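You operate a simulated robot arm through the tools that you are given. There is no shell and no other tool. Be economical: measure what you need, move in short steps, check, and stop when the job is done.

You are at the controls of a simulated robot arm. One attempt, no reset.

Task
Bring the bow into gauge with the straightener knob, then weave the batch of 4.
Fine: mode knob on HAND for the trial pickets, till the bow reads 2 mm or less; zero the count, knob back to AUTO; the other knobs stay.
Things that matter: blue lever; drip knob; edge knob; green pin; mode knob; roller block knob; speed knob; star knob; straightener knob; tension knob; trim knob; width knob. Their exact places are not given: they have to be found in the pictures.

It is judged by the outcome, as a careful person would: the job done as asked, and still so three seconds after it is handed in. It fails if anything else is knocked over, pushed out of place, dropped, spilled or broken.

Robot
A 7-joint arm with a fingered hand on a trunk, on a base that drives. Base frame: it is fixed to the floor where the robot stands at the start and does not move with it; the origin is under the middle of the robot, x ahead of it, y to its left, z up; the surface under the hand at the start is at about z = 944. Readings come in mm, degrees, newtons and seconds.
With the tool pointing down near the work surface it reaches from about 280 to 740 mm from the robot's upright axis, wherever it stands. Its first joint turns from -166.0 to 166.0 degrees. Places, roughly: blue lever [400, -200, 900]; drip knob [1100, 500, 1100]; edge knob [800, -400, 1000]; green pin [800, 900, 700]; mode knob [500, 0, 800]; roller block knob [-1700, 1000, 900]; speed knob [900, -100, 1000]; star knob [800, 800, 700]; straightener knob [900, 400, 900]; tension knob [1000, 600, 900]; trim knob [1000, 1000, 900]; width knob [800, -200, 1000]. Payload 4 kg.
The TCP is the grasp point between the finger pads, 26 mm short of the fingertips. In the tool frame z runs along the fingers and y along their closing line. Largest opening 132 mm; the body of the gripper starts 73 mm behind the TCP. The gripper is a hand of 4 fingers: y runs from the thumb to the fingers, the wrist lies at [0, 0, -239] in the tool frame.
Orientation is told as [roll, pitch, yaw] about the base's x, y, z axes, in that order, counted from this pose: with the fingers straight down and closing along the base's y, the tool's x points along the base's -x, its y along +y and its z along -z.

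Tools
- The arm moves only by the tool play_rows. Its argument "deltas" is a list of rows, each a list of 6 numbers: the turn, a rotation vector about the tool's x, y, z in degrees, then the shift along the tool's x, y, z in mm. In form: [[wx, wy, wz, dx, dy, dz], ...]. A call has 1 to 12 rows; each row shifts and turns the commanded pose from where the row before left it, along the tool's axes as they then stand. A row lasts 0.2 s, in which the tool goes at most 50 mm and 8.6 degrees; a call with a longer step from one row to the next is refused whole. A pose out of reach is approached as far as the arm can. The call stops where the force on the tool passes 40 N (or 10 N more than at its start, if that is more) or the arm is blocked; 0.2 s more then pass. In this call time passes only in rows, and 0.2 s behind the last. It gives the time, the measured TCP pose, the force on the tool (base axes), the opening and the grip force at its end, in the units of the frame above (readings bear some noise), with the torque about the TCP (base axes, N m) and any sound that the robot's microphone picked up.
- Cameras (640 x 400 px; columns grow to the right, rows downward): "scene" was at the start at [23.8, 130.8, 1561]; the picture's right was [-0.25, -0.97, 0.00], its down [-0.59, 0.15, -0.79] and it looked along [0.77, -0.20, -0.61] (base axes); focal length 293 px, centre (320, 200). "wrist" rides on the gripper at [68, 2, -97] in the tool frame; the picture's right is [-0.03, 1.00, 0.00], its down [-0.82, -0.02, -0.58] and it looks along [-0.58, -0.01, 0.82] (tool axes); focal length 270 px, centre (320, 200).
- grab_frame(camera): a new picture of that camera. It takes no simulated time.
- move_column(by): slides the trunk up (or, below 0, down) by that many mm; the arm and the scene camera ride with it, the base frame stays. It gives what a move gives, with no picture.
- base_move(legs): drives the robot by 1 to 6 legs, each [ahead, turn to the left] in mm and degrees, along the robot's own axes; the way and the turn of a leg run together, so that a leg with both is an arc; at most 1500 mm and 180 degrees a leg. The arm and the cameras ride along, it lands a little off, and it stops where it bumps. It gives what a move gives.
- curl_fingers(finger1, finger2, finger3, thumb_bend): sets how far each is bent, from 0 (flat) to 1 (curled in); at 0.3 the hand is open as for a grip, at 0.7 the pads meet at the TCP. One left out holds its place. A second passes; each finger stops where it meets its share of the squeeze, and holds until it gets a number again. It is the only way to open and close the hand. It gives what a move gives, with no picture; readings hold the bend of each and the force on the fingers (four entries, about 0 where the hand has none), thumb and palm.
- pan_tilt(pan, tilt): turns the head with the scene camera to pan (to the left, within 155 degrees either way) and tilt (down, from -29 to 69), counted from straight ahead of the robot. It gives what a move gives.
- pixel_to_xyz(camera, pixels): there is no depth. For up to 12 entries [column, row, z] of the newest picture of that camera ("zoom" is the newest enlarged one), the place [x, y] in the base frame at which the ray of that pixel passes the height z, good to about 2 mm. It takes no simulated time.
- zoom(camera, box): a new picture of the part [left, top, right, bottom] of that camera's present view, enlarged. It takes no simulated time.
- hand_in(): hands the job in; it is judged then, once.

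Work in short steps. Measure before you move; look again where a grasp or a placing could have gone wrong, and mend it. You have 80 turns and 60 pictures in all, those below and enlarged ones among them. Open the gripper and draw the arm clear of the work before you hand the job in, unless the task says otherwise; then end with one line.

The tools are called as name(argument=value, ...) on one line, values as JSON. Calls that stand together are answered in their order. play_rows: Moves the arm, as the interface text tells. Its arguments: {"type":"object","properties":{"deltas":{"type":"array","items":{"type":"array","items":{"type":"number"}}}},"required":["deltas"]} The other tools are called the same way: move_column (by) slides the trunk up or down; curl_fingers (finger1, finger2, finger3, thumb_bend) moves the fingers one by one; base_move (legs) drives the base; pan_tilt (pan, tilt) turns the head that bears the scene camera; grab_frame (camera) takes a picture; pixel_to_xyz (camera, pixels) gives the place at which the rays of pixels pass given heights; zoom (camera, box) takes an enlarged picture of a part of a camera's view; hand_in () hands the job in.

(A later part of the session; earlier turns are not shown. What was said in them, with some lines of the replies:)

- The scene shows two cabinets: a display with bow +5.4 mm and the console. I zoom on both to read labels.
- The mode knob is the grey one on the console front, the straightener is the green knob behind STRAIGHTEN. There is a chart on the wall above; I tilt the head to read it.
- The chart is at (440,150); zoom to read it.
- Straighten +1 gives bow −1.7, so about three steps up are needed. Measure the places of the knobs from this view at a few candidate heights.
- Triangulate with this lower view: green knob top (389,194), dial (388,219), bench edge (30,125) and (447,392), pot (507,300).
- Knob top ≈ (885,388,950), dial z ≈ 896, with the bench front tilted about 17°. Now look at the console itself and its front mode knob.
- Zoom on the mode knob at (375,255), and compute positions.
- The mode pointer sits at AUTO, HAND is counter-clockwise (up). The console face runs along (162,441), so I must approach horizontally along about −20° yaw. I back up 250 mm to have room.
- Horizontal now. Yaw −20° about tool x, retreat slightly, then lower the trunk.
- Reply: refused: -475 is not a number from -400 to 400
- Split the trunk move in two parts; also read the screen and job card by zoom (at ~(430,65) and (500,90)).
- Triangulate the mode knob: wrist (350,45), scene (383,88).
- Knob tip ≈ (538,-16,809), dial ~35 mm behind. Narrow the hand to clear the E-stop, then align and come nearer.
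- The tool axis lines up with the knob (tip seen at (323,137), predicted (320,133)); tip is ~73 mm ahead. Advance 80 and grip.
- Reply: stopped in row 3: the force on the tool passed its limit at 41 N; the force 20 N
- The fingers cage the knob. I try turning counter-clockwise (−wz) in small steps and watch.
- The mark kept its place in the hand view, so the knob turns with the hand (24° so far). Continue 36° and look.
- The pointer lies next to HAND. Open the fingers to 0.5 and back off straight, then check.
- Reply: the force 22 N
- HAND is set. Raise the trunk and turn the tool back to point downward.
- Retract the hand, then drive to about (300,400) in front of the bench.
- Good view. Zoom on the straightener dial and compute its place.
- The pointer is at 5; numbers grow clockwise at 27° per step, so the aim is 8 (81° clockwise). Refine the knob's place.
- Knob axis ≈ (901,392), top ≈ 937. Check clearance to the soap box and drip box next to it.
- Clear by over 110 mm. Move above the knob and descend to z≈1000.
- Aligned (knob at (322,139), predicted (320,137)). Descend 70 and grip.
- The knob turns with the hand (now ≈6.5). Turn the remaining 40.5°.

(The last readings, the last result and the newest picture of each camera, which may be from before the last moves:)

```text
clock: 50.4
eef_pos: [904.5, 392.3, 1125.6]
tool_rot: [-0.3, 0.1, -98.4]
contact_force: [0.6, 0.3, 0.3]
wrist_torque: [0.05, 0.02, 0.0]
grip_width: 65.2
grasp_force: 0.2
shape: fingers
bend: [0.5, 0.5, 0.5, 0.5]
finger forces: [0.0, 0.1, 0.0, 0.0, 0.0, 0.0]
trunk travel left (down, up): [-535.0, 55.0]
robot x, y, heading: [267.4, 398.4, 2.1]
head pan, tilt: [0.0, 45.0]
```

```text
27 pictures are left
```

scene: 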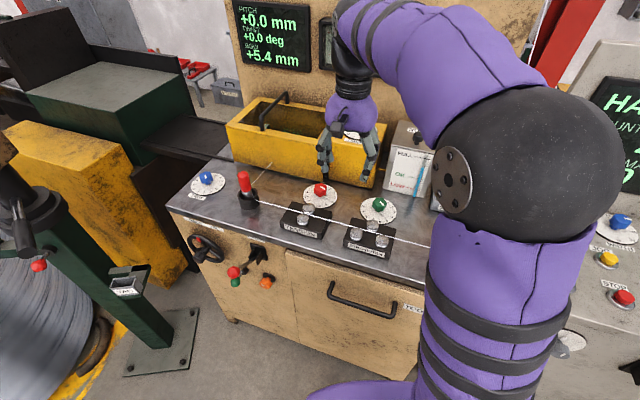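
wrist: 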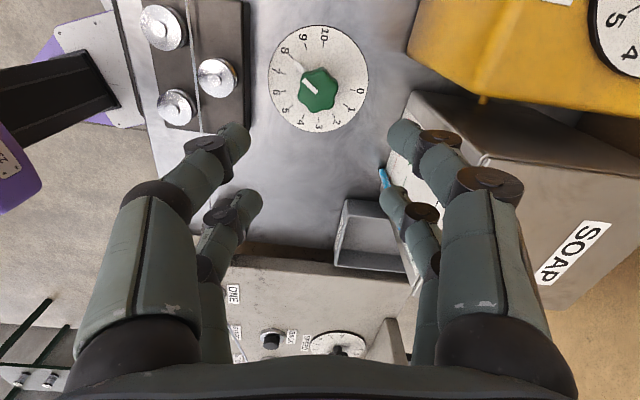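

Pointer at 8. Rotate the hand back, curl all but one finger to see which fingertip can press a button.

play_rows(deltas=[[0, 0, -8.1, 0, 0, -10], [0, 0, -8.1, 0, 0, -10], [0, 0, -8.1, 0, 0, -10], [0, 0, -8.1, 0, 0, -10], [0, 0, -8.1, 0, 0, 0], [0, 0, -8.1, 0, 0, 0], [0, 0, -8.1, 0, 0, 0], [0, 0, -8.1, 0, 0, 0], [0, 0, -8.1, 0, 0, 0], [0, 0, -8.1, 0, 0, 0]])

curl_fingers(finger1=1, finger2=0.5, finger3=1, thumb_bend=1)

play_rows(deltas=[[0, 0, 0, 40, 12, 0], [0, 0, 0, 40, 12, 0], [0, 0, 0, 40, 12, 0], [0, 0, 0, 40, 12, 0], [0, 0, 0, 40, 12, 0], [0, 0, 0, 40, 12, 0], [0, 0, 0, 40, 12, 0], [0, 0, 0, 40, 12, 0]])

grab_frame(camera="wrist")

```text
clock: 52.6
eef_pos: [903.3, 392.3, 1166.4]
tool_rot: [-0.1, 0.3, -17.4]
contact_force: [0.4, 0.1, 0.0]
wrist_torque: [0.0, -0.04, 0.02]
grip_width: 65.3
grasp_force: 0.0
shape: fingers
bend: [0.5, 0.5, 0.5, 0.5]
finger forces: [0.1, 0.1, 0.1, 0.1, 0.0, 0.0]
trunk travel left (down, up): [-535.0, 55.0]
robot x, y, heading: [265.6, 396.6, 1.9]
head pan, tilt: [0.0, 45.0]
```

```text
clock: 53.6
eef_pos: [902.4, 391.1, 1167.2]
tool_rot: [0.0, 0.3, -17.6]
contact_force: [-0.6, -0.8, 0.4]
wrist_torque: [-0.01, -0.01, -0.01]
grip_width: 5.9
grasp_force: 0.0
shape: fingers
bend: [0.96, 0.5, 1.0, 1.0]
finger forces: [0.0, 0.0, 0.0, 0.1, 0.1, 0.0]
trunk travel left (down, up): [-535.0, 55.0]
robot x, y, heading: [266.2, 396.4, 2.0]
head pan, tilt: [0.0, 45.0]
```

```text
clock: 55.4
eef_pos: [625.0, 578.8, 1171.3]
tool_rot: [0.0, 0.4, -17.6]
contact_force: [0.0, -0.3, -0.1]
wrist_torque: [-0.02, 0.01, -0.01]
grip_width: 6.2
grasp_force: 0.0
shape: fingers
bend: [0.96, 0.5, 1.0, 1.0]
finger forces: [0.1, 0.1, 0.0, 0.0, 0.1, 0.0]
trunk travel left (down, up): [-535.0, 55.0]
robot x, y, heading: [265.1, 396.8, 1.9]
head pan, tilt: [0.0, 45.0]
```

```text
26 pictures are left
```

wrist: 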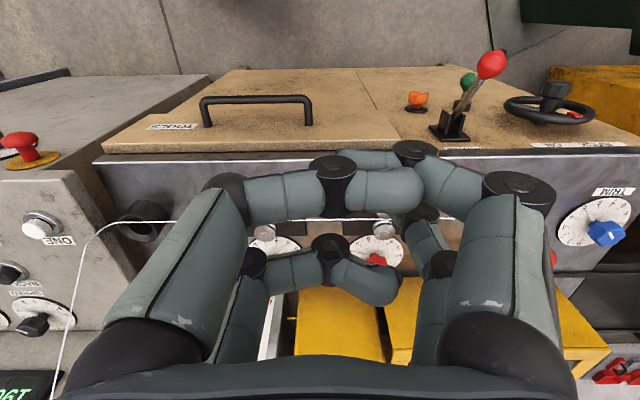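

Finger2 is the small right digit (tool −x side). Set finger2 at 0.65 alone for pressing, and look.

curl_fingers(finger1=0.9, finger2=0.65, finger3=1, thumb_bend=1)

grab_frame(camera="wrist")

grab_frame(camera="scene")

```text
clock: 56.4
eef_pos: [627.1, 578.9, 1170.9]
tool_rot: [-0.1, 0.3, -17.5]
contact_force: [-0.7, 0.1, 0.1]
wrist_torque: [0.01, 0.0, -0.01]
grip_width: 11.4
grasp_force: 0.2
shape: fingers
bend: [0.89, 0.65, 1.0, 0.99]
finger forces: [0.0, 0.0, 0.1, 0.1, 0.0, 0.0]
trunk travel left (down, up): [-535.0, 55.0]
robot x, y, heading: [266.8, 395.8, 2.0]
head pan, tilt: [0.0, 45.0]
```

```text
25 pictures are left
```

wrist: 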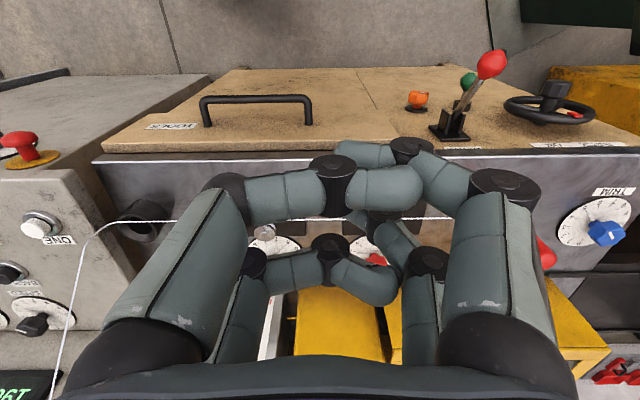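

```text
24 pictures are left
```

scene: 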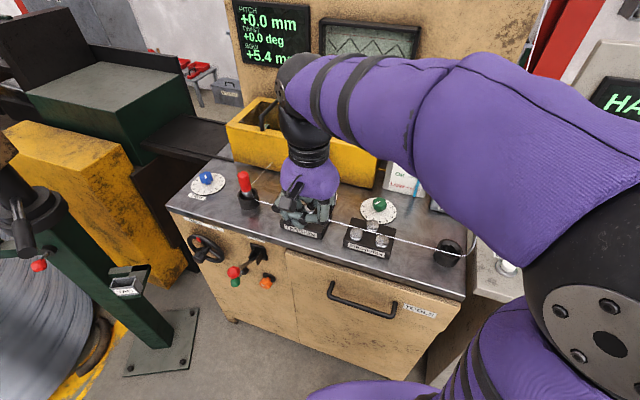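

Finger2's tip is at about tool (−19,+12,+24). Locate the ONE button from both cameras: wrist (37,225), scene (508,266).

pixel_to_xyz(camera="wrist", pixels=[[36, 229, 950], [36, 229, 960], [36, 229, 970], [43, 222, 944]])

pixel_to_xyz(camera="scene", pixels=[[508, 266, 950], [508, 266, 960], [508, 266, 970]])

play_rows(deltas=[[0, 0, 0, 0, -48, 0], [0, 0, 0, 0, -48, 0], [0, 0, 0, 0, -48, 0], [0, 0, 0, 0, -48, 0], [0, 0, 0, 0, -48, 0], [0, 0, 0, 0, -48, 0], [0, 0, 0, 0, -48, 0], [0, 0, 0, 0, -48, 0], [0, 0, 0, 0, -48, 0]])

grab_frame(camera="wrist")

```text
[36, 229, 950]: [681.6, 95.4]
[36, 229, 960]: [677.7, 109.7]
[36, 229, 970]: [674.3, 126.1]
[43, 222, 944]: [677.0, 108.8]
```

```text
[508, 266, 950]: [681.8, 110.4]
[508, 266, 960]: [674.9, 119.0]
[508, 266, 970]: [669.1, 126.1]
```

```text
clock: 58.4
eef_pos: [501.3, 170.0, 1167.8]
tool_rot: [0.0, 0.3, -17.4]
contact_force: [-0.9, 0.1, -0.2]
wrist_torque: [0.02, 0.01, -0.01]
grip_width: 11.4
grasp_force: 0.1
shape: fingers
bend: [0.89, 0.65, 1.0, 0.99]
finger forces: [0.0, 0.0, 0.0, 0.0, 0.0, 0.0]
trunk travel left (down, up): [-535.0, 55.0]
robot x, y, heading: [267.9, 396.1, 2.0]
head pan, tilt: [0.0, 45.0]
```

```text
23 pictures are left
```

wrist: 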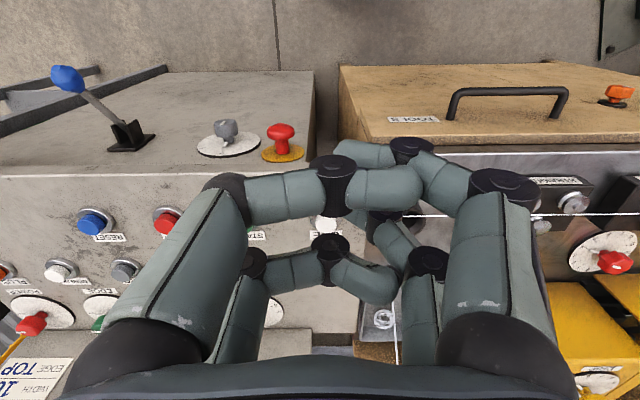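

Move over ONE (TCP ≈ (654,107)), down to z≈1030, and check.

pixel_to_xyz(camera="wrist", pixels=[[325, 226, 950], [325, 226, 958], [325, 226, 965]])

play_rows(deltas=[[0, 0, 0, -41, -3.6, 0], [0, 0, 0, -41, -3.6, 0], [0, 0, 0, -41, -3.6, 0], [0, 0, 0, -41, -3.6, 0], [0, 0, 0, 0, 0, 45], [0, 0, 0, 0, 0, 45], [0, 0, 0, 0, 0, 45]])

grab_frame(camera="wrist")

grab_frame(camera="scene")

```text
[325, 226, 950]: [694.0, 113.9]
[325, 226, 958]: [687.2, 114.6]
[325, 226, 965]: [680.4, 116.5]
```

```text
clock: 60.0
eef_pos: [645.6, 104.6, 1031.3]
tool_rot: [0.0, 0.2, -17.5]
contact_force: [0.2, -0.4, 0.3]
wrist_torque: [0.03, 0.03, -0.01]
grip_width: 11.3
grasp_force: 0.1
shape: fingers
bend: [0.89, 0.65, 1.0, 0.99]
finger forces: [0.1, 0.0, 0.1, 0.0, 0.0, 0.1]
trunk travel left (down, up): [-535.0, 55.0]
robot x, y, heading: [267.3, 390.9, 1.8]
head pan, tilt: [0.0, 45.0]
```

```text
22 pictures are left
```

wrist: 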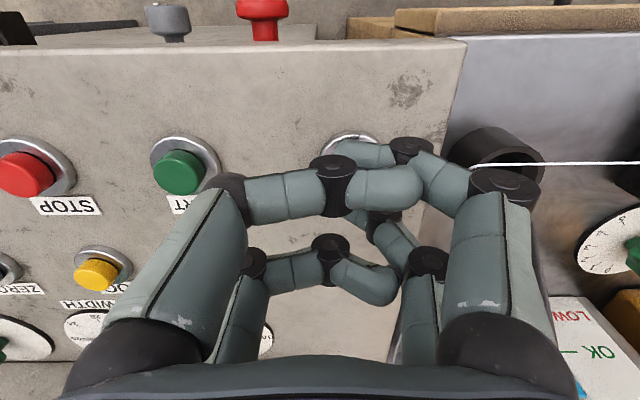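

```text
21 pictures are left
```

scene: 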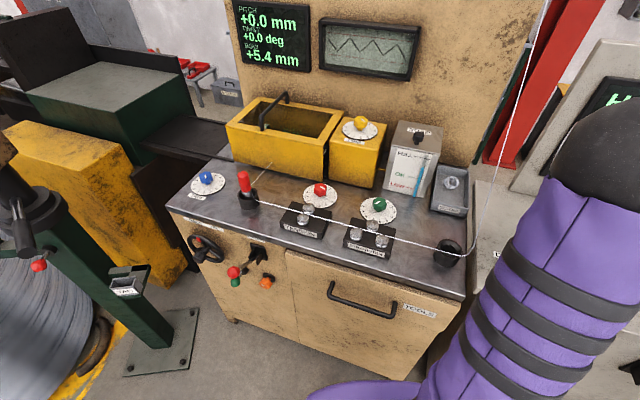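

ONE's seat is at (352,~158), cap about (350,169), partly hidden. Compute.

pixel_to_xyz(camera="wrist", pixels=[[350, 169, 958], [352, 158, 946], [180, 172, 958], [185, 163, 946], [95, 275, 958]])

zoom(camera="wrist", box=[290, 110, 450, 240])

```text
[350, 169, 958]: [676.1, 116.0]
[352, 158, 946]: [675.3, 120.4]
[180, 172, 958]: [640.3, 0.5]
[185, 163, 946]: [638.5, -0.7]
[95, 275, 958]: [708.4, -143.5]
```

```text
3.08 times, centred on (370, 175) of wrist
```

zoom: 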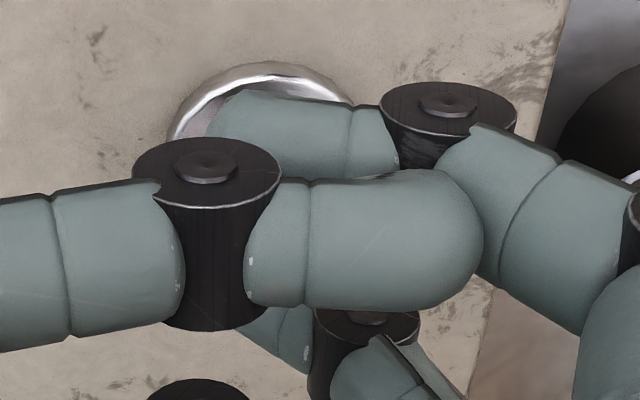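

Shift the tip over (676,117) and go down, ending with small steps.

play_rows(deltas=[[0, 0, 0, -6.3, 7.9, 0], [0, 0, 0, 0, 0, 20], [0, 0, 0, 0, 0, 15], [0, 0, 0, 0, 0, 4], [0, 0, 0, 0, 0, 4], [0, 0, 0, 0, 0, 3], [0, 0, 0, 0, 0, 3]])

```text
clock: 61.6
eef_pos: [654.9, 109.9, 983.6]
tool_rot: [0.0, 0.1, -17.6]
contact_force: [1.6, 0.0, 8.7]
wrist_torque: [-0.06, -0.18, 0.0]
grip_width: 11.3
grasp_force: 4.1
shape: fingers
bend: [0.89, 0.78, 1.0, 0.99]
finger forces: [0.0, 8.4, 0.0, 0.0, 0.0, 0.0]
trunk travel left (down, up): [-535.0, 55.0]
robot x, y, heading: [263.9, 397.8, 2.1]
head pan, tilt: [0.0, 45.0]
heard: click
```

A click. Back up and read the gauge.

play_rows(deltas=[[0, 0, 0, 0, 0, -20], [0, 0, 0, 0, 0, -20], [0, 0, 0, 0, 0, 0], [0, 0, 0, 0, 0, 0], [0, 0, 0, 0, 0, 0], [0, 0, 0, 0, 0, 0], [0, 0, 0, 0, 0, 0], [0, 0, 0, 0, 0, 0], [0, 0, 0, 0, 0, 0], [0, 0, 0, 0, 0, 0]])

pan_tilt(pan=-10, tilt=25)

grab_frame(camera="scene")

```text
clock: 63.8
eef_pos: [656.1, 111.3, 1024.8]
tool_rot: [0.1, 0.3, -17.5]
contact_force: [-0.1, 0.4, -0.3]
wrist_torque: [0.01, 0.0, 0.01]
grip_width: 11.5
grasp_force: 0.1
shape: fingers
bend: [0.89, 0.65, 1.0, 0.99]
finger forces: [0.0, 0.0, 0.1, 0.1, 0.1, 0.1]
trunk travel left (down, up): [-535.0, 55.0]
robot x, y, heading: [266.2, 393.7, 2.1]
head pan, tilt: [0.0, 45.0]
```

```text
clock: 64.6
eef_pos: [655.6, 111.4, 1023.9]
tool_rot: [-0.1, 0.3, -17.5]
contact_force: [0.1, 0.4, 0.0]
wrist_torque: [0.03, 0.04, 0.04]
grip_width: 11.5
grasp_force: 0.1
shape: fingers
bend: [0.89, 0.65, 1.0, 0.99]
finger forces: [0.0, 0.0, 0.0, 0.0, 0.0, 0.1]
trunk travel left (down, up): [-535.0, 55.0]
robot x, y, heading: [264.9, 399.3, 2.0]
head pan, tilt: [-10.0, 25.0]
```

```text
19 pictures are left
```

scene: 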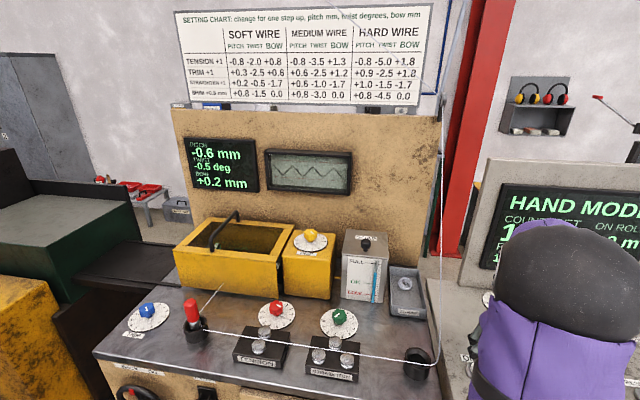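

Bow now reads +0.2 mm, count 1 in HAND MODE. Next is ZERO, AUTO and START. Raise and retract the hand, then drive round to the console.

play_rows(deltas=[[0, 0, 0, 0, 0, -45], [0, 0, 0, 0, 0, -45], [0, 0, 0, 0, 0, -45], [0, 0, 0, 0, 0, -45], [0, 0, 0, 45, 0, 0], [0, 0, 0, 45, 0, 0], [0, 0, 0, 45, 0, 0]])

base_move(legs=[[0, 47.4], [-561, 0], [0, -49.4], [160, 0]])

pan_tilt(pan=-15, tilt=35)

grab_frame(camera="scene")

grab_frame(camera="wrist")

```text
clock: 66.2
eef_pos: [527.9, 148.3, 1203.0]
tool_rot: [0.1, 0.2, -17.6]
contact_force: [0.5, -0.1, 0.1]
wrist_torque: [0.02, -0.02, 0.05]
grip_width: 11.5
grasp_force: 0.1
shape: fingers
bend: [0.89, 0.65, 1.0, 0.99]
finger forces: [0.0, 0.0, 0.0, 0.0, 0.0, 0.0]
trunk travel left (down, up): [-535.0, 55.0]
robot x, y, heading: [264.3, 397.7, 1.8]
head pan, tilt: [-10.0, 25.0]
```

```text
clock: 75.3
eef_pos: [316.0, -287.1, 1203.4]
tool_rot: [-0.1, 0.3, -19.1]
contact_force: [0.8, -0.7, 1.1]
wrist_torque: [0.03, 0.02, 0.03]
grip_width: 11.3
grasp_force: 0.1
shape: fingers
bend: [0.89, 0.65, 1.0, 0.99]
finger forces: [0.0, 0.0, 0.0, 0.1, 0.0, 0.0]
trunk travel left (down, up): [-535.0, 55.0]
robot x, y, heading: [58.7, -32.3, 0.7]
head pan, tilt: [-10.0, 25.0]
```

```text
clock: 76.0
eef_pos: [316.1, -288.4, 1205.8]
tool_rot: [0.0, 0.3, -19.1]
contact_force: [0.7, -0.3, 0.7]
wrist_torque: [0.01, -0.01, 0.0]
grip_width: 11.6
grasp_force: 0.0
shape: fingers
bend: [0.89, 0.65, 1.0, 0.99]
finger forces: [0.0, 0.0, 0.0, 0.0, 0.0, 0.1]
trunk travel left (down, up): [-535.0, 55.0]
robot x, y, heading: [58.6, -32.9, 0.6]
head pan, tilt: [-15.0, 35.0]
```

```text
18 pictures are left
```

scene: 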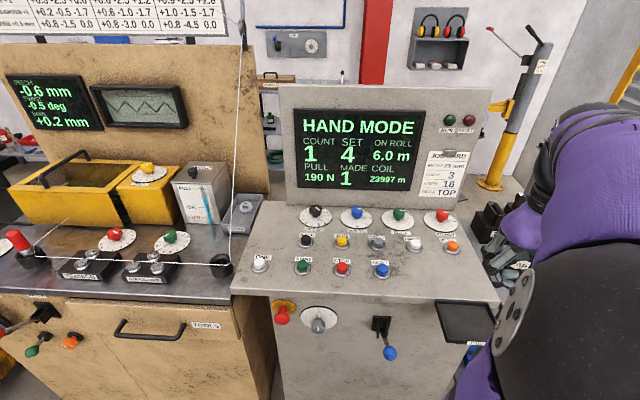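

```text
17 pictures are left
```

wrist: 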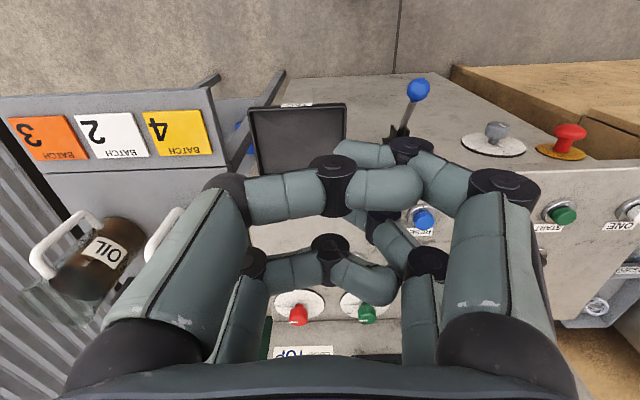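

Zoom on the job card and buttons to confirm ZERO and START.

zoom(camera="scene", box=[230, 140, 490, 300])

pixel_to_xyz(camera="scene", pixels=[[377, 241, 958], [415, 242, 958], [303, 264, 958], [382, 268, 958], [260, 262, 958], [342, 240, 958]])

```text
2.46 times, centred on (360, 220) of scene
```

zoom: 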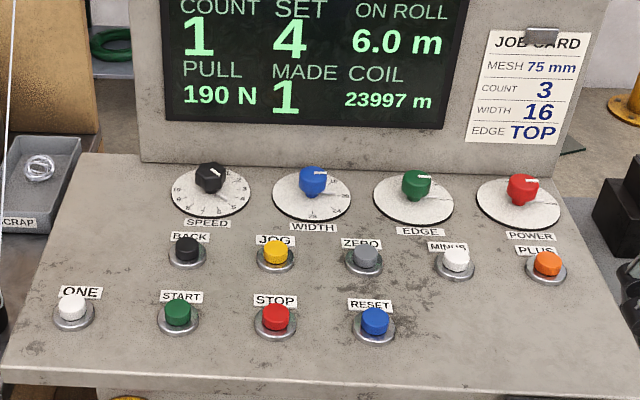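

```text
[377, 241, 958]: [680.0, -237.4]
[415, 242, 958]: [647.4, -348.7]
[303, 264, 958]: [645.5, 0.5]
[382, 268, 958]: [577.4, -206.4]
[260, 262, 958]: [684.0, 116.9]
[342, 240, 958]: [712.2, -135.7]
```

Compute positions more finely from this zoom.

pixel_to_xyz(camera="zoom", pixels=[[72, 298, 963], [72, 305, 958], [367, 246, 963], [177, 302, 963], [367, 262, 946], [177, 320, 946], [73, 316, 946]])

```text
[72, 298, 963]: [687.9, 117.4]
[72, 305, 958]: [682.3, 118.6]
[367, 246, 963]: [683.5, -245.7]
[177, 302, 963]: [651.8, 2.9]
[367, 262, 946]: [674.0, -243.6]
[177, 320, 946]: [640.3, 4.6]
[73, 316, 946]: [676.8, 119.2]
```

ZERO ≈ (674,-244). Move TCP to (652,-251,1025), check, then press.

play_rows(deltas=[[0, 0, 0, -38.3, 18.1, 0], [0, 0, 0, -38.3, 18.1, 0], [0, 0, 0, -38.3, 18.1, 0], [0, 0, 0, -38.3, 18.1, 0], [0, 0, 0, -38.3, 18.1, 0], [0, 0, 0, -38.3, 18.1, 0], [0, 0, 0, -38.3, 18.1, 0], [0, 0, 0, -38.3, 18.1, 0], [0, 0, 0, 0, 0, 45], [0, 0, 0, 0, 0, 45], [0, 0, 0, 0, 0, 45], [0, 0, 0, 0, 0, 40]])

grab_frame(camera="wrist")

```text
clock: 78.6
eef_pos: [650.9, -249.0, 1027.1]
tool_rot: [0.1, 0.4, -19.1]
contact_force: [-0.3, -0.4, 0.3]
wrist_torque: [-0.01, 0.01, 0.01]
grip_width: 11.3
grasp_force: 0.0
shape: fingers
bend: [0.89, 0.65, 1.0, 0.99]
finger forces: [0.0, 0.0, 0.1, 0.0, 0.0, 0.0]
trunk travel left (down, up): [-535.0, 55.0]
robot x, y, heading: [62.8, -31.3, 0.5]
head pan, tilt: [-15.0, 35.0]
```

```text
15 pictures are left
```

wrist: 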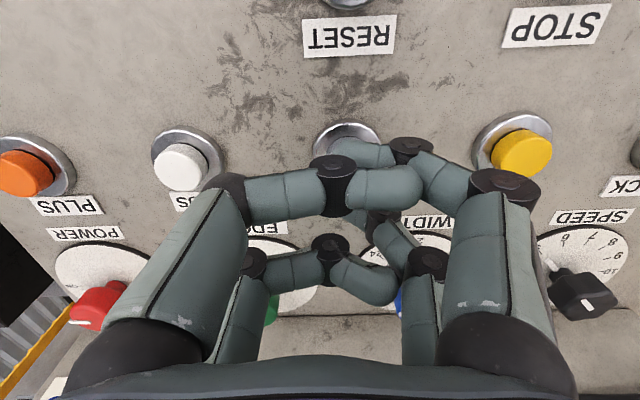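

ZERO's seat at (347,~148) is nearly where expected; shift +4 in y and press.

play_rows(deltas=[[0, 0, 0, 0, 4, 0], [0, 0, 0, 0, 0, 18], [0, 0, 0, 0, 0, 12], [0, 0, 0, 0, 0, 4], [0, 0, 0, 0, 0, 4], [0, 0, 0, 0, 0, 3], [0, 0, 0, 0, 0, 2]])

```text
clock: 80.2
eef_pos: [651.1, -246.9, 984.1]
tool_rot: [-0.2, 0.5, -19.2]
contact_force: [-0.7, 3.1, 14.9]
wrist_torque: [0.05, -0.23, 0.04]
grip_width: 11.4
grasp_force: 7.1
shape: fingers
bend: [0.89, 0.78, 1.0, 0.99]
finger forces: [0.1, 14.5, 0.0, 0.1, 0.0, 0.0]
trunk travel left (down, up): [-535.0, 55.0]
robot x, y, heading: [60.1, -32.1, 0.2]
head pan, tilt: [-15.0, 35.0]
heard: click
```

Click. Rise and check the screen for the count.

play_rows(deltas=[[0, 0, 0, 0, 0, -40], [0, 0, 0, 0, 0, -45], [0, 0, 0, 0, 0, -45], [0, 0, 0, 45, 0, -45], [0, 0, 0, 45, 0, -10], [0, 0, 0, 45, 0, 0], [0, 0, 0, 45, 0, 0], [0, 0, 0, 45, 0, 0]])

zoom(camera="scene", box=[230, 100, 490, 260])

```text
refused: row 4 steps farther than a row can; nothing moved
```

```text
2.46 times, centred on (360, 180) of scene
```

zoom: 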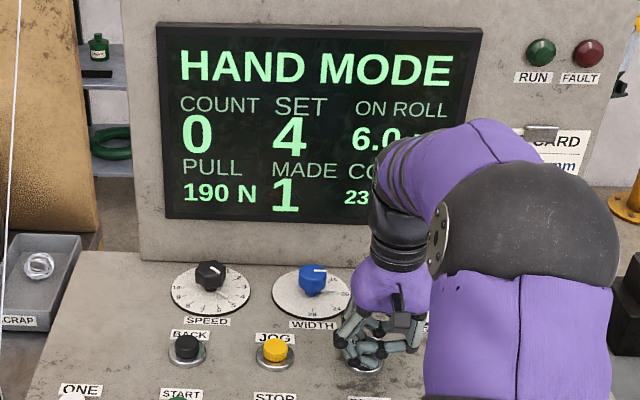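

Count is 0. Rise, drive back 320 mm, open the hand to 0.5, and turn the tool horizontal.

play_rows(deltas=[[0, 0, 0, 0, 0, -40], [0, 0, 0, 0, 0, -45], [0, 0, 0, 0, 0, -45], [0, 0, 0, 0, 0, -45], [0, 0, 0, 0, 0, -45]])

base_move(legs=[[-320, 0]])

curl_fingers(finger1=0.5, finger2=0.5, finger3=0.5, thumb_bend=0.5)

play_rows(deltas=[[0, -8.2, 0, 0, 22, 0], [0, -8.2, 0, 0, 22, 0], [0, -8.2, 0, 0, 22, 0], [0, -8.2, 0, 0, 22, 0], [0, -8.2, 0, 0, 22, 0], [0, -8.2, 0, 0, 22, 0], [0, -8.2, 0, 0, 22, 0], [0, -8.2, 0, 0, 22, 0], [0, -8.2, 0, 0, 22, 0], [0, -8.2, 0, 0, 22, 0], [0, -8, 0, 0, 22, 0]])

```text
clock: 81.4
eef_pos: [655.9, -244.2, 1208.1]
tool_rot: [0.0, 0.4, -19.1]
contact_force: [-0.1, -0.4, 0.0]
wrist_torque: [0.05, 0.02, -0.02]
grip_width: 11.5
grasp_force: 0.1
shape: fingers
bend: [0.89, 0.65, 1.0, 0.99]
finger forces: [0.1, 0.1, 0.0, 0.0, 0.1, 0.0]
trunk travel left (down, up): [-535.0, 55.0]
robot x, y, heading: [59.5, -28.3, 0.4]
head pan, tilt: [-15.0, 35.0]
```

```text
clock: 83.5
eef_pos: [343.3, -245.8, 1208.1]
tool_rot: [0.0, 0.3, -19.0]
contact_force: [-0.4, 0.0, -0.5]
wrist_torque: [-0.01, 0.01, -0.02]
grip_width: 11.1
grasp_force: 0.0
shape: fingers
bend: [0.89, 0.65, 1.0, 0.99]
finger forces: [0.0, 0.1, 0.1, 0.0, 0.0, 0.0]
trunk travel left (down, up): [-535.0, 55.0]
robot x, y, heading: [-254.9, -37.2, 0.5]
head pan, tilt: [-15.0, 35.0]
```

```text
clock: 84.5
eef_pos: [343.8, -245.5, 1207.3]
tool_rot: [0.0, 0.4, -19.1]
contact_force: [-0.5, -0.6, -0.5]
wrist_torque: [0.01, -0.02, 0.0]
grip_width: 65.1
grasp_force: 0.1
shape: fingers
bend: [0.5, 0.5, 0.5, 0.5]
finger forces: [0.0, 0.1, 0.0, 0.1, 0.1, 0.0]
trunk travel left (down, up): [-535.0, 55.0]
robot x, y, heading: [-254.9, -37.6, 0.5]
head pan, tilt: [-15.0, 35.0]
```

```text
clock: 87.0
eef_pos: [421.2, -15.1, 1209.9]
tool_rot: [8.5, -89.9, -27.2]
contact_force: [0.1, -0.4, 0.5]
wrist_torque: [0.02, 0.02, -0.01]
grip_width: 65.2
grasp_force: 0.0
shape: fingers
bend: [0.5, 0.5, 0.5, 0.5]
finger forces: [0.0, 0.0, 0.1, 0.0, 0.0, 0.1]
trunk travel left (down, up): [-535.0, 55.0]
robot x, y, heading: [-254.5, -34.5, 0.4]
head pan, tilt: [-15.0, 35.0]
```

Align with the knob axis (y +41) while rolling −60° so that I can turn back clockwise, then lower the trunk 400.

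play_rows(deltas=[[1.2, 0, 0, 0, 21, -5], [0, 0, 0, 0, 20, -5], [0, 0, -7.5, 0, 0, 0], [0, 0, -7.5, 0, 0, 0], [0, 0, -7.5, 0, 0, 0], [0, 0, -7.5, 0, 0, 0], [0, 0, -7.5, 0, 0, 0], [0, 0, -7.5, 0, 0, 0], [0, 0, -7.5, 0, 0, 0], [0, 0, -7.5, 0, 0, 0]])

move_column(by=-400)

grab_frame(camera="wrist")

```text
clock: 89.2
eef_pos: [427.2, 26.2, 1208.9]
tool_rot: [-89.6, -30.0, 69.7]
contact_force: [-0.1, 0.8, 0.4]
wrist_torque: [0.03, 0.02, -0.01]
grip_width: 65.4
grasp_force: 0.1
shape: fingers
bend: [0.5, 0.5, 0.5, 0.5]
finger forces: [0.0, 0.0, 0.1, 0.1, 0.0, 0.0]
trunk travel left (down, up): [-535.0, 55.0]
robot x, y, heading: [-252.7, -37.1, 0.6]
head pan, tilt: [-15.0, 35.0]
```

```text
clock: 93.0
eef_pos: [426.3, 25.3, 808.3]
tool_rot: [-89.8, -29.9, 69.7]
contact_force: [0.2, 0.5, 0.6]
wrist_torque: [0.0, 0.02, -0.01]
grip_width: 65.4
grasp_force: 0.0
shape: fingers
bend: [0.5, 0.5, 0.5, 0.5]
finger forces: [0.1, 0.0, 0.0, 0.0, 0.0, 0.0]
trunk travel left (down, up): [-135.0, 455.0]
robot x, y, heading: [-254.5, -31.8, 0.2]
head pan, tilt: [-15.0, 35.0]
```

```text
13 pictures are left
```

wrist: 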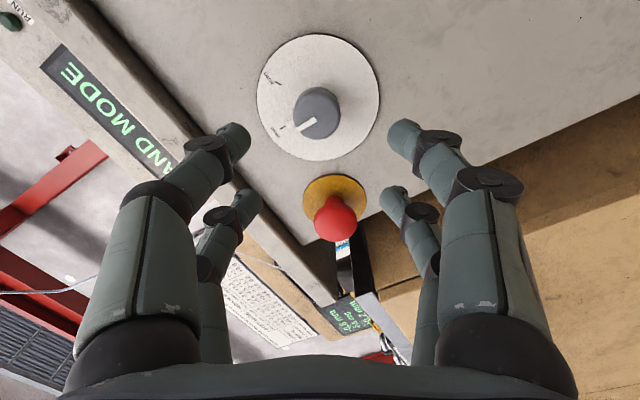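

Knob at (316,113), predicted (320,116): aligned. Advance 116 and grip.

play_rows(deltas=[[0, 0, 0, 0, -2, 30], [0, 0, 0, 1, 0, 30], [0, 0, 0, 0, 0, 30], [0, 0, 0, 0, 0, 26]])

curl_fingers(finger1=0.7, finger2=0.7, finger3=0.7, thumb_bend=0.7)

play_rows(deltas=[[0, 0, 8, 0, 0, 0], [0, 0, 8, 0, 0, 0], [0, 0, 8, 0, 0, 0], [0, 0, 8, 0, 0, 0], [0, 0, 8, 0, 0, 0], [0, 0, 8, 0, 0, 0], [0, 0, 8, 0, 0, 0], [0, 0, 6, 0, 0, 0]])

grab_frame(camera="wrist")

```text
clock: 94.0
eef_pos: [534.4, -13.0, 807.9]
tool_rot: [-89.6, -30.0, 69.8]
contact_force: [-12.8, 1.4, -1.0]
wrist_torque: [0.01, 0.4, 0.46]
grip_width: 65.8
grasp_force: 6.3
shape: fingers
bend: [0.5, 0.53, 0.5, 0.5]
finger forces: [0.1, 13.1, 0.0, 0.1, 0.1, 0.1]
trunk travel left (down, up): [-135.0, 455.0]
robot x, y, heading: [-260.6, -35.9, 0.7]
head pan, tilt: [-15.0, 35.0]
```

```text
clock: 95.0
eef_pos: [535.5, -16.1, 808.9]
tool_rot: [-89.9, -30.0, 69.5]
contact_force: [6.5, -3.7, 3.7]
wrist_torque: [-0.01, -0.02, -0.04]
grip_width: 9.3
grasp_force: 6.9
shape: fingers
bend: [0.68, 0.66, 0.66, 0.68]
finger forces: [1.8, 3.4, 4.4, 0.0, 3.8, 0.0]
trunk travel left (down, up): [-135.0, 455.0]
robot x, y, heading: [-252.9, -36.9, 0.4]
head pan, tilt: [-15.0, 35.0]
```

```text
clock: 96.8
eef_pos: [534.5, -15.9, 807.3]
tool_rot: [83.1, -87.9, -103.1]
contact_force: [12.7, 0.4, 5.0]
wrist_torque: [-0.11, 0.04, 0.13]
grip_width: 8.1
grasp_force: 8.5
shape: fingers
bend: [0.67, 0.65, 0.65, 0.69]
finger forces: [2.9, 4.9, 7.5, 0.1, 2.0, 0.1]
trunk travel left (down, up): [-135.0, 455.0]
robot x, y, heading: [-254.8, -34.0, 0.5]
head pan, tilt: [-15.0, 35.0]
```

```text
12 pictures are left
```

wrist: 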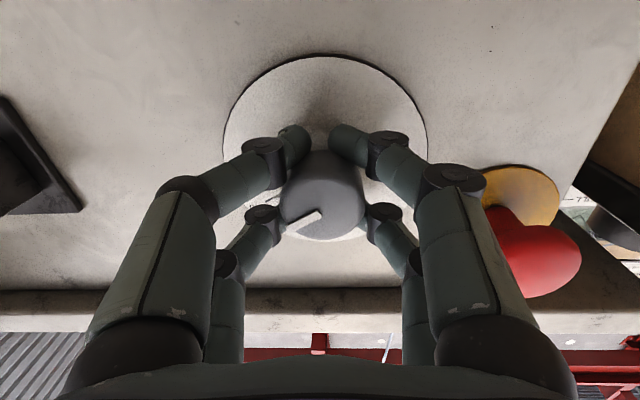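

The mark is back as it was at AUTO. Release, back off and check the pointer and screen.

curl_fingers(finger1=0.5, finger2=0.5, finger3=0.5, thumb_bend=0.5)

play_rows(deltas=[[0, 0, 0, 0, 0, -30], [0, 0, 0, 0, 0, -40], [0, 0, 0, 0, 0, -40], [0, 0, 0, 0, 0, -40], [0, 0, 0, 0, 0, -20]])

grab_frame(camera="wrist")

```text
clock: 97.8
eef_pos: [533.5, -14.5, 806.7]
tool_rot: [80.7, -88.0, -100.9]
contact_force: [-16.6, 2.5, -4.7]
wrist_torque: [-0.15, 0.11, 0.58]
grip_width: 63.3
grasp_force: 8.0
shape: fingers
bend: [0.52, 0.54, 0.5, 0.5]
finger forces: [7.6, 8.8, 0.0, 0.1, 0.1, 0.0]
trunk travel left (down, up): [-135.0, 455.0]
robot x, y, heading: [-255.9, -34.9, 0.6]
head pan, tilt: [-15.0, 35.0]
```

```text
clock: 99.0
eef_pos: [376.4, 42.3, 810.9]
tool_rot: [82.0, -88.0, -102.2]
contact_force: [0.7, 0.3, 0.6]
wrist_torque: [0.0, -0.02, -0.02]
grip_width: 65.7
grasp_force: 0.0
shape: fingers
bend: [0.5, 0.5, 0.5, 0.5]
finger forces: [0.0, 0.0, 0.0, 0.0, 0.0, 0.1]
trunk travel left (down, up): [-135.0, 455.0]
robot x, y, heading: [-258.5, -35.8, 0.4]
head pan, tilt: [-15.0, 35.0]
```

```text
11 pictures are left
```

wrist: 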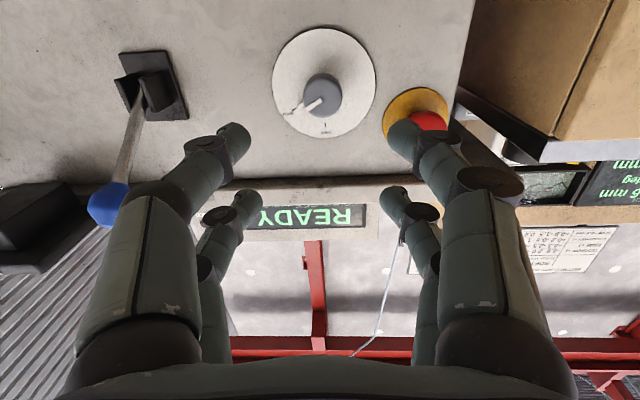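

READY shows: AUTO is set. Raise, point the tool down, set finger2 for pressing, and drive ahead 250.

move_column(by=400)

play_rows(deltas=[[0, 8.2, 0, 0, 0, 0], [0, 8.2, 0, 0, 0, 0], [0, 8.2, 0, 0, 0, 0], [0, 8.2, 0, 0, 0, 0], [0, 8.2, 0, 0, 0, 0], [0, 8.2, 0, 0, 0, 0], [0, 8.2, 0, 0, 0, 0], [0, 8.2, 0, 0, 0, 0], [0, 8.2, 0, 0, 0, 0], [0, 8.2, 0, 0, 0, 0], [0, 8, 0, 0, 0, 0]])

curl_fingers(finger1=0.9, finger2=0.65, finger3=1, thumb_bend=1)

base_move(legs=[[250, 0]])

grab_frame(camera="wrist")

```text
clock: 102.8
eef_pos: [376.4, 42.1, 1211.5]
tool_rot: [82.2, -88.0, -102.4]
contact_force: [-0.1, 0.1, 0.1]
wrist_torque: [0.0, -0.02, -0.01]
grip_width: 65.2
grasp_force: 0.1
shape: fingers
bend: [0.5, 0.5, 0.5, 0.5]
finger forces: [0.0, 0.0, 0.1, 0.0, 0.1, 0.0]
trunk travel left (down, up): [-535.0, 55.0]
robot x, y, heading: [-254.6, -35.6, 0.5]
head pan, tilt: [-15.0, 35.0]
```

```text
clock: 105.2
eef_pos: [376.1, 41.0, 1210.7]
tool_rot: [2.2, 0.5, -20.1]
contact_force: [-0.5, 0.3, 0.3]
wrist_torque: [-0.02, 0.01, 0.0]
grip_width: 65.4
grasp_force: 0.0
shape: fingers
bend: [0.5, 0.5, 0.5, 0.5]
finger forces: [0.0, 0.1, 0.0, 0.0, 0.0, 0.0]
trunk travel left (down, up): [-535.0, 55.0]
robot x, y, heading: [-256.5, -35.2, 0.7]
head pan, tilt: [-15.0, 35.0]
```

```text
clock: 106.2
eef_pos: [375.0, 41.7, 1210.7]
tool_rot: [1.9, 0.3, -20.3]
contact_force: [-0.1, -0.3, -0.6]
wrist_torque: [-0.01, 0.01, 0.01]
grip_width: 8.9
grasp_force: 0.1
shape: fingers
bend: [0.88, 0.65, 1.0, 0.98]
finger forces: [0.1, 0.0, 0.0, 0.0, 0.0, 0.0]
trunk travel left (down, up): [-535.0, 55.0]
robot x, y, heading: [-256.9, -32.4, 0.6]
head pan, tilt: [-15.0, 35.0]
```

```text
clock: 108.0
eef_pos: [628.3, 43.5, 1210.3]
tool_rot: [2.0, 0.3, -20.3]
contact_force: [1.0, -1.0, -0.4]
wrist_torque: [0.0, 0.0, -0.01]
grip_width: 9.2
grasp_force: 0.1
shape: fingers
bend: [0.88, 0.65, 1.0, 0.98]
finger forces: [0.1, 0.1, 0.0, 0.1, 0.0, 0.0]
trunk travel left (down, up): [-535.0, 55.0]
robot x, y, heading: [-3.6, -27.5, 0.5]
head pan, tilt: [-15.0, 35.0]
```

```text
10 pictures are left
```

wrist: 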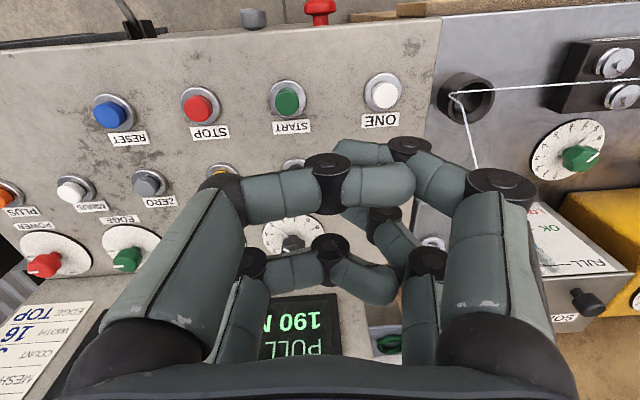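

START seen at (288,101); verify its place, then go to TCP (618,-2), down to z≈1028.

pixel_to_xyz(camera="wrist", pixels=[[288, 98, 946], [286, 103, 960], [382, 90, 946]])

play_rows(deltas=[[2, 0, 0, -3.2, -23, 0], [0, 0, 0, -3.2, -23, 0], [0, 0, 0, 0, 0, 45], [0, 0, 0, 0, 0, 45], [0, 0, 0, 0, 0, 45], [0, 0, 0, 0, 0, 45]])

grab_frame(camera="wrist")

```text
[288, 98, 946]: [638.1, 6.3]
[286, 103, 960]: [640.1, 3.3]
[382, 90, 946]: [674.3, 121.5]
```

```text
clock: 109.4
eef_pos: [617.6, -3.3, 1030.9]
tool_rot: [0.1, 0.4, -20.1]
contact_force: [-0.1, -0.5, 0.0]
wrist_torque: [0.0, -0.04, 0.01]
grip_width: 9.0
grasp_force: 0.1
shape: fingers
bend: [0.88, 0.65, 1.0, 0.98]
finger forces: [0.0, 0.0, 0.0, 0.0, 0.1, 0.1]
trunk travel left (down, up): [-535.0, 55.0]
robot x, y, heading: [-6.8, -32.7, 0.3]
head pan, tilt: [-15.0, 35.0]
```

```text
9 pictures are left
```

wrist: 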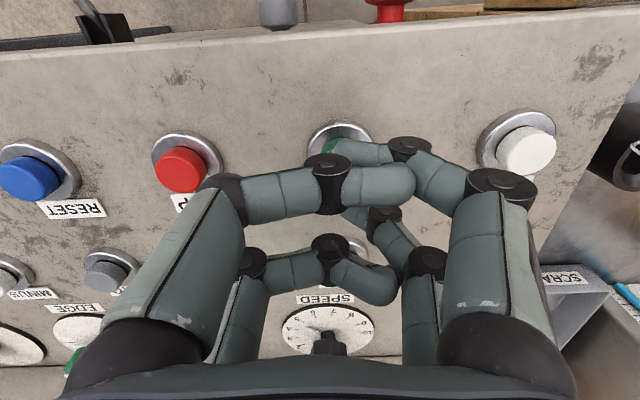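

START's seat is at (340,~148), as wanted. Press it.

play_rows(deltas=[[0, 0, 0, 0, 1, 20], [0, 0, 0, 0, 0, 13], [0, 0, 0, 0, 0, 4], [0, 0, 0, 0, 0, 4], [0, 0, 0, 0, 0, 3], [0, 0, 0, 0, 0, 2]])

play_rows(deltas=[[0, 0, 0, 0, 0, -40], [0, 0, 0, 0, 0, -45], [0, 0, 0, 0, 0, -45], [0, 0, 0, 0, 0, -45], [0, 0, 0, 45, 0, 0], [0, 0, 0, 45, 0, 0], [0, 0, 0, 45, 0, 0], [0, 0, 0, 45, 0, 0]])

grab_frame(camera="scene")

```text
clock: 110.8
eef_pos: [615.3, -2.6, 982.4]
tool_rot: [-0.1, 0.6, -20.3]
contact_force: [-2.2, 3.4, 13.9]
wrist_torque: [-0.01, -0.21, 0.07]
grip_width: 9.1
grasp_force: 7.0
shape: fingers
bend: [0.88, 0.79, 1.0, 0.98]
finger forces: [0.0, 13.8, 0.0, 0.0, 0.1, 0.0]
trunk travel left (down, up): [-535.0, 55.0]
robot x, y, heading: [-5.2, -31.4, 0.6]
head pan, tilt: [-15.0, 35.0]
heard: click
```

```text
clock: 112.6
eef_pos: [445.8, 63.1, 1160.1]
tool_rot: [0.1, 0.3, -20.2]
contact_force: [-0.2, -0.3, 0.5]
wrist_torque: [-0.01, 0.04, 0.0]
grip_width: 9.3
grasp_force: 0.1
shape: fingers
bend: [0.88, 0.65, 1.0, 0.98]
finger forces: [0.0, 0.0, 0.0, 0.0, 0.0, 0.0]
trunk travel left (down, up): [-535.0, 55.0]
robot x, y, heading: [-0.3, -29.8, 0.7]
head pan, tilt: [-15.0, 35.0]
```

```text
8 pictures are left
```

scene: 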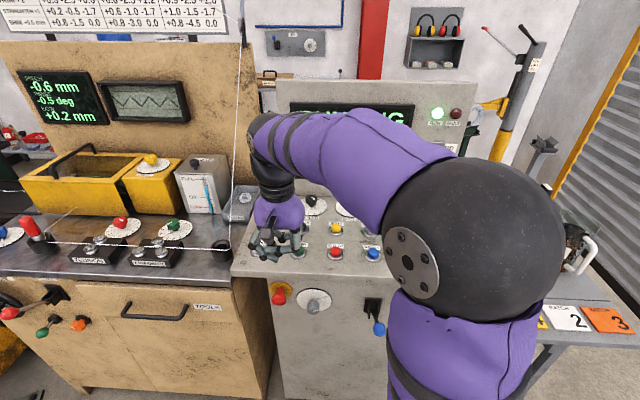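

RUN lamp is lit, RUNNING. Open the hand, back the base away, and watch the count.

base_move(legs=[[-300, 0]])

curl_fingers(finger1=0.3, finger2=0.3, finger3=0.3, thumb_bend=0.3)

play_rows(deltas=[[0, 0, 0, 0, -40, 0], [0, 0, 0, 0, -40, 0], [0, 0, 0, 0, -40, 0], [0, 0, 0, 0, -40, 0], [0, 0, 0, 0, -40, 0], [0, 0, 0, 0, 0, 0], [0, 0, 0, 0, 0, 0], [0, 0, 0, 0, 0, 0], [0, 0, 0, 0, 0, 0]])

grab_frame(camera="scene")

```text
clock: 114.7
eef_pos: [140.1, 57.7, 1160.6]
tool_rot: [0.0, 0.3, -20.6]
contact_force: [-0.4, 0.9, 0.3]
wrist_torque: [0.01, -0.03, -0.02]
grip_width: 9.5
grasp_force: 0.0
shape: fingers
bend: [0.88, 0.65, 1.0, 0.98]
finger forces: [0.0, 0.0, 0.0, 0.0, 0.0, 0.1]
trunk travel left (down, up): [-535.0, 55.0]
robot x, y, heading: [-309.1, -32.0, 0.1]
head pan, tilt: [-15.0, 35.0]
```

```text
clock: 115.7
eef_pos: [142.5, 58.4, 1159.6]
tool_rot: [0.0, 0.2, -20.7]
contact_force: [0.5, -0.5, 0.1]
wrist_torque: [0.0, 0.02, -0.02]
grip_width: 132.4
grasp_force: 0.0
shape: fingers
bend: [0.3, 0.3, 0.3, 0.3]
finger forces: [0.0, 0.0, 0.0, 0.1, 0.0, 0.1]
trunk travel left (down, up): [-535.0, 55.0]
robot x, y, heading: [-310.6, -32.9, 0.3]
head pan, tilt: [-15.0, 35.0]
```

```text
clock: 117.7
eef_pos: [72.4, -128.9, 1161.1]
tool_rot: [0.0, 0.3, -20.6]
contact_force: [0.3, 0.7, -0.4]
wrist_torque: [-0.02, -0.01, 0.0]
grip_width: 132.5
grasp_force: 0.2
shape: fingers
bend: [0.3, 0.3, 0.3, 0.3]
finger forces: [0.1, 0.1, 0.0, 0.1, 0.0, 0.0]
trunk travel left (down, up): [-535.0, 55.0]
robot x, y, heading: [-307.8, -33.3, -0.0]
head pan, tilt: [-15.0, 35.0]
```

```text
7 pictures are left
```

scene: 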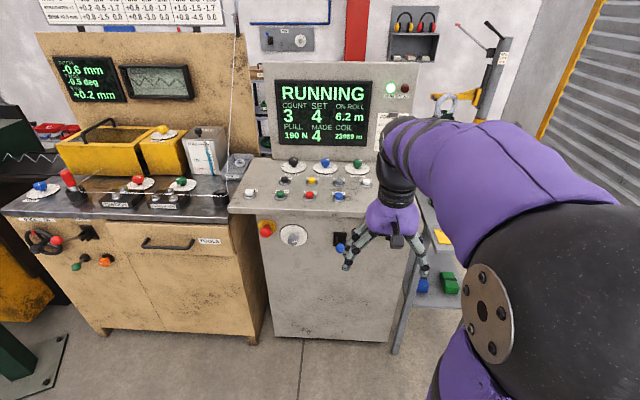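

Running: count 3 of 4. Wait about 4 s and check it stops at 4.

play_rows(deltas=[[0, 0, 0, 0, 0, 0], [0, 0, 0, 0, 0, 0], [0, 0, 0, 0, 0, 0], [0, 0, 0, 0, 0, 0], [0, 0, 0, 0, 0, 0], [0, 0, 0, 0, 0, 0], [0, 0, 0, 0, 0, 0], [0, 0, 0, 0, 0, 0], [0, 0, 0, 0, 0, 0], [0, 0, 0, 0, 0, 0], [0, 0, 0, 0, 0, 0], [0, 0, 0, 0, 0, 0]])

play_rows(deltas=[[0, 0, 0, 0, 0, 0], [0, 0, 0, 0, 0, 0], [0, 0, 0, 0, 0, 0], [0, 0, 0, 0, 0, 0], [0, 0, 0, 0, 0, 0], [0, 0, 0, 0, 0, 0], [0, 0, 0, 0, 0, 0], [0, 0, 0, 0, 0, 0], [0, 0, 0, 0, 0, 0], [0, 0, 0, 0, 0, 0], [0, 0, 0, 0, 0, 0], [0, 0, 0, 0, 0, 0]])

zoom(camera="scene", box=[40, 40, 440, 290])

```text
clock: 120.3
eef_pos: [73.2, -129.7, 1161.1]
tool_rot: [0.1, 0.2, -20.6]
contact_force: [-0.6, -0.1, 0.0]
wrist_torque: [0.04, 0.01, -0.01]
grip_width: 132.9
grasp_force: 0.1
shape: fingers
bend: [0.3, 0.3, 0.3, 0.3]
finger forces: [0.1, 0.0, 0.1, 0.0, 0.1, 0.1]
trunk travel left (down, up): [-535.0, 55.0]
robot x, y, heading: [-311.9, -35.6, 0.1]
head pan, tilt: [-15.0, 35.0]
```

```text
clock: 122.9
eef_pos: [72.9, -129.4, 1160.4]
tool_rot: [0.0, 0.2, -20.6]
contact_force: [-0.4, -0.2, -0.5]
wrist_torque: [-0.01, -0.01, -0.02]
grip_width: 132.7
grasp_force: 0.2
shape: fingers
bend: [0.3, 0.3, 0.3, 0.3]
finger forces: [0.0, 0.0, 0.0, 0.0, 0.0, 0.1]
trunk travel left (down, up): [-535.0, 55.0]
robot x, y, heading: [-310.4, -38.1, 0.3]
head pan, tilt: [-15.0, 35.0]
```

```text
1.60 times, centred on (240, 165) of scene
```

zoom: 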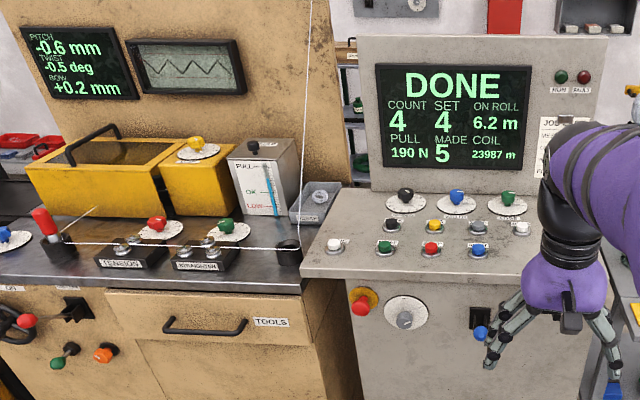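

DONE: count 4 of 4, bow +0.2 mm, hand open and clear. Hand in.

hand_in()

```text
The job is handed in.
```

The batch is woven: the screen reads DONE with count 4 of 4, and the bow is in gauge at +0.2 mm after I turned the straightener from 5 to 8. That took one trial picket on HAND. I then zeroed the count and put the mode knob back on AUTO; the other knobs were left alone.
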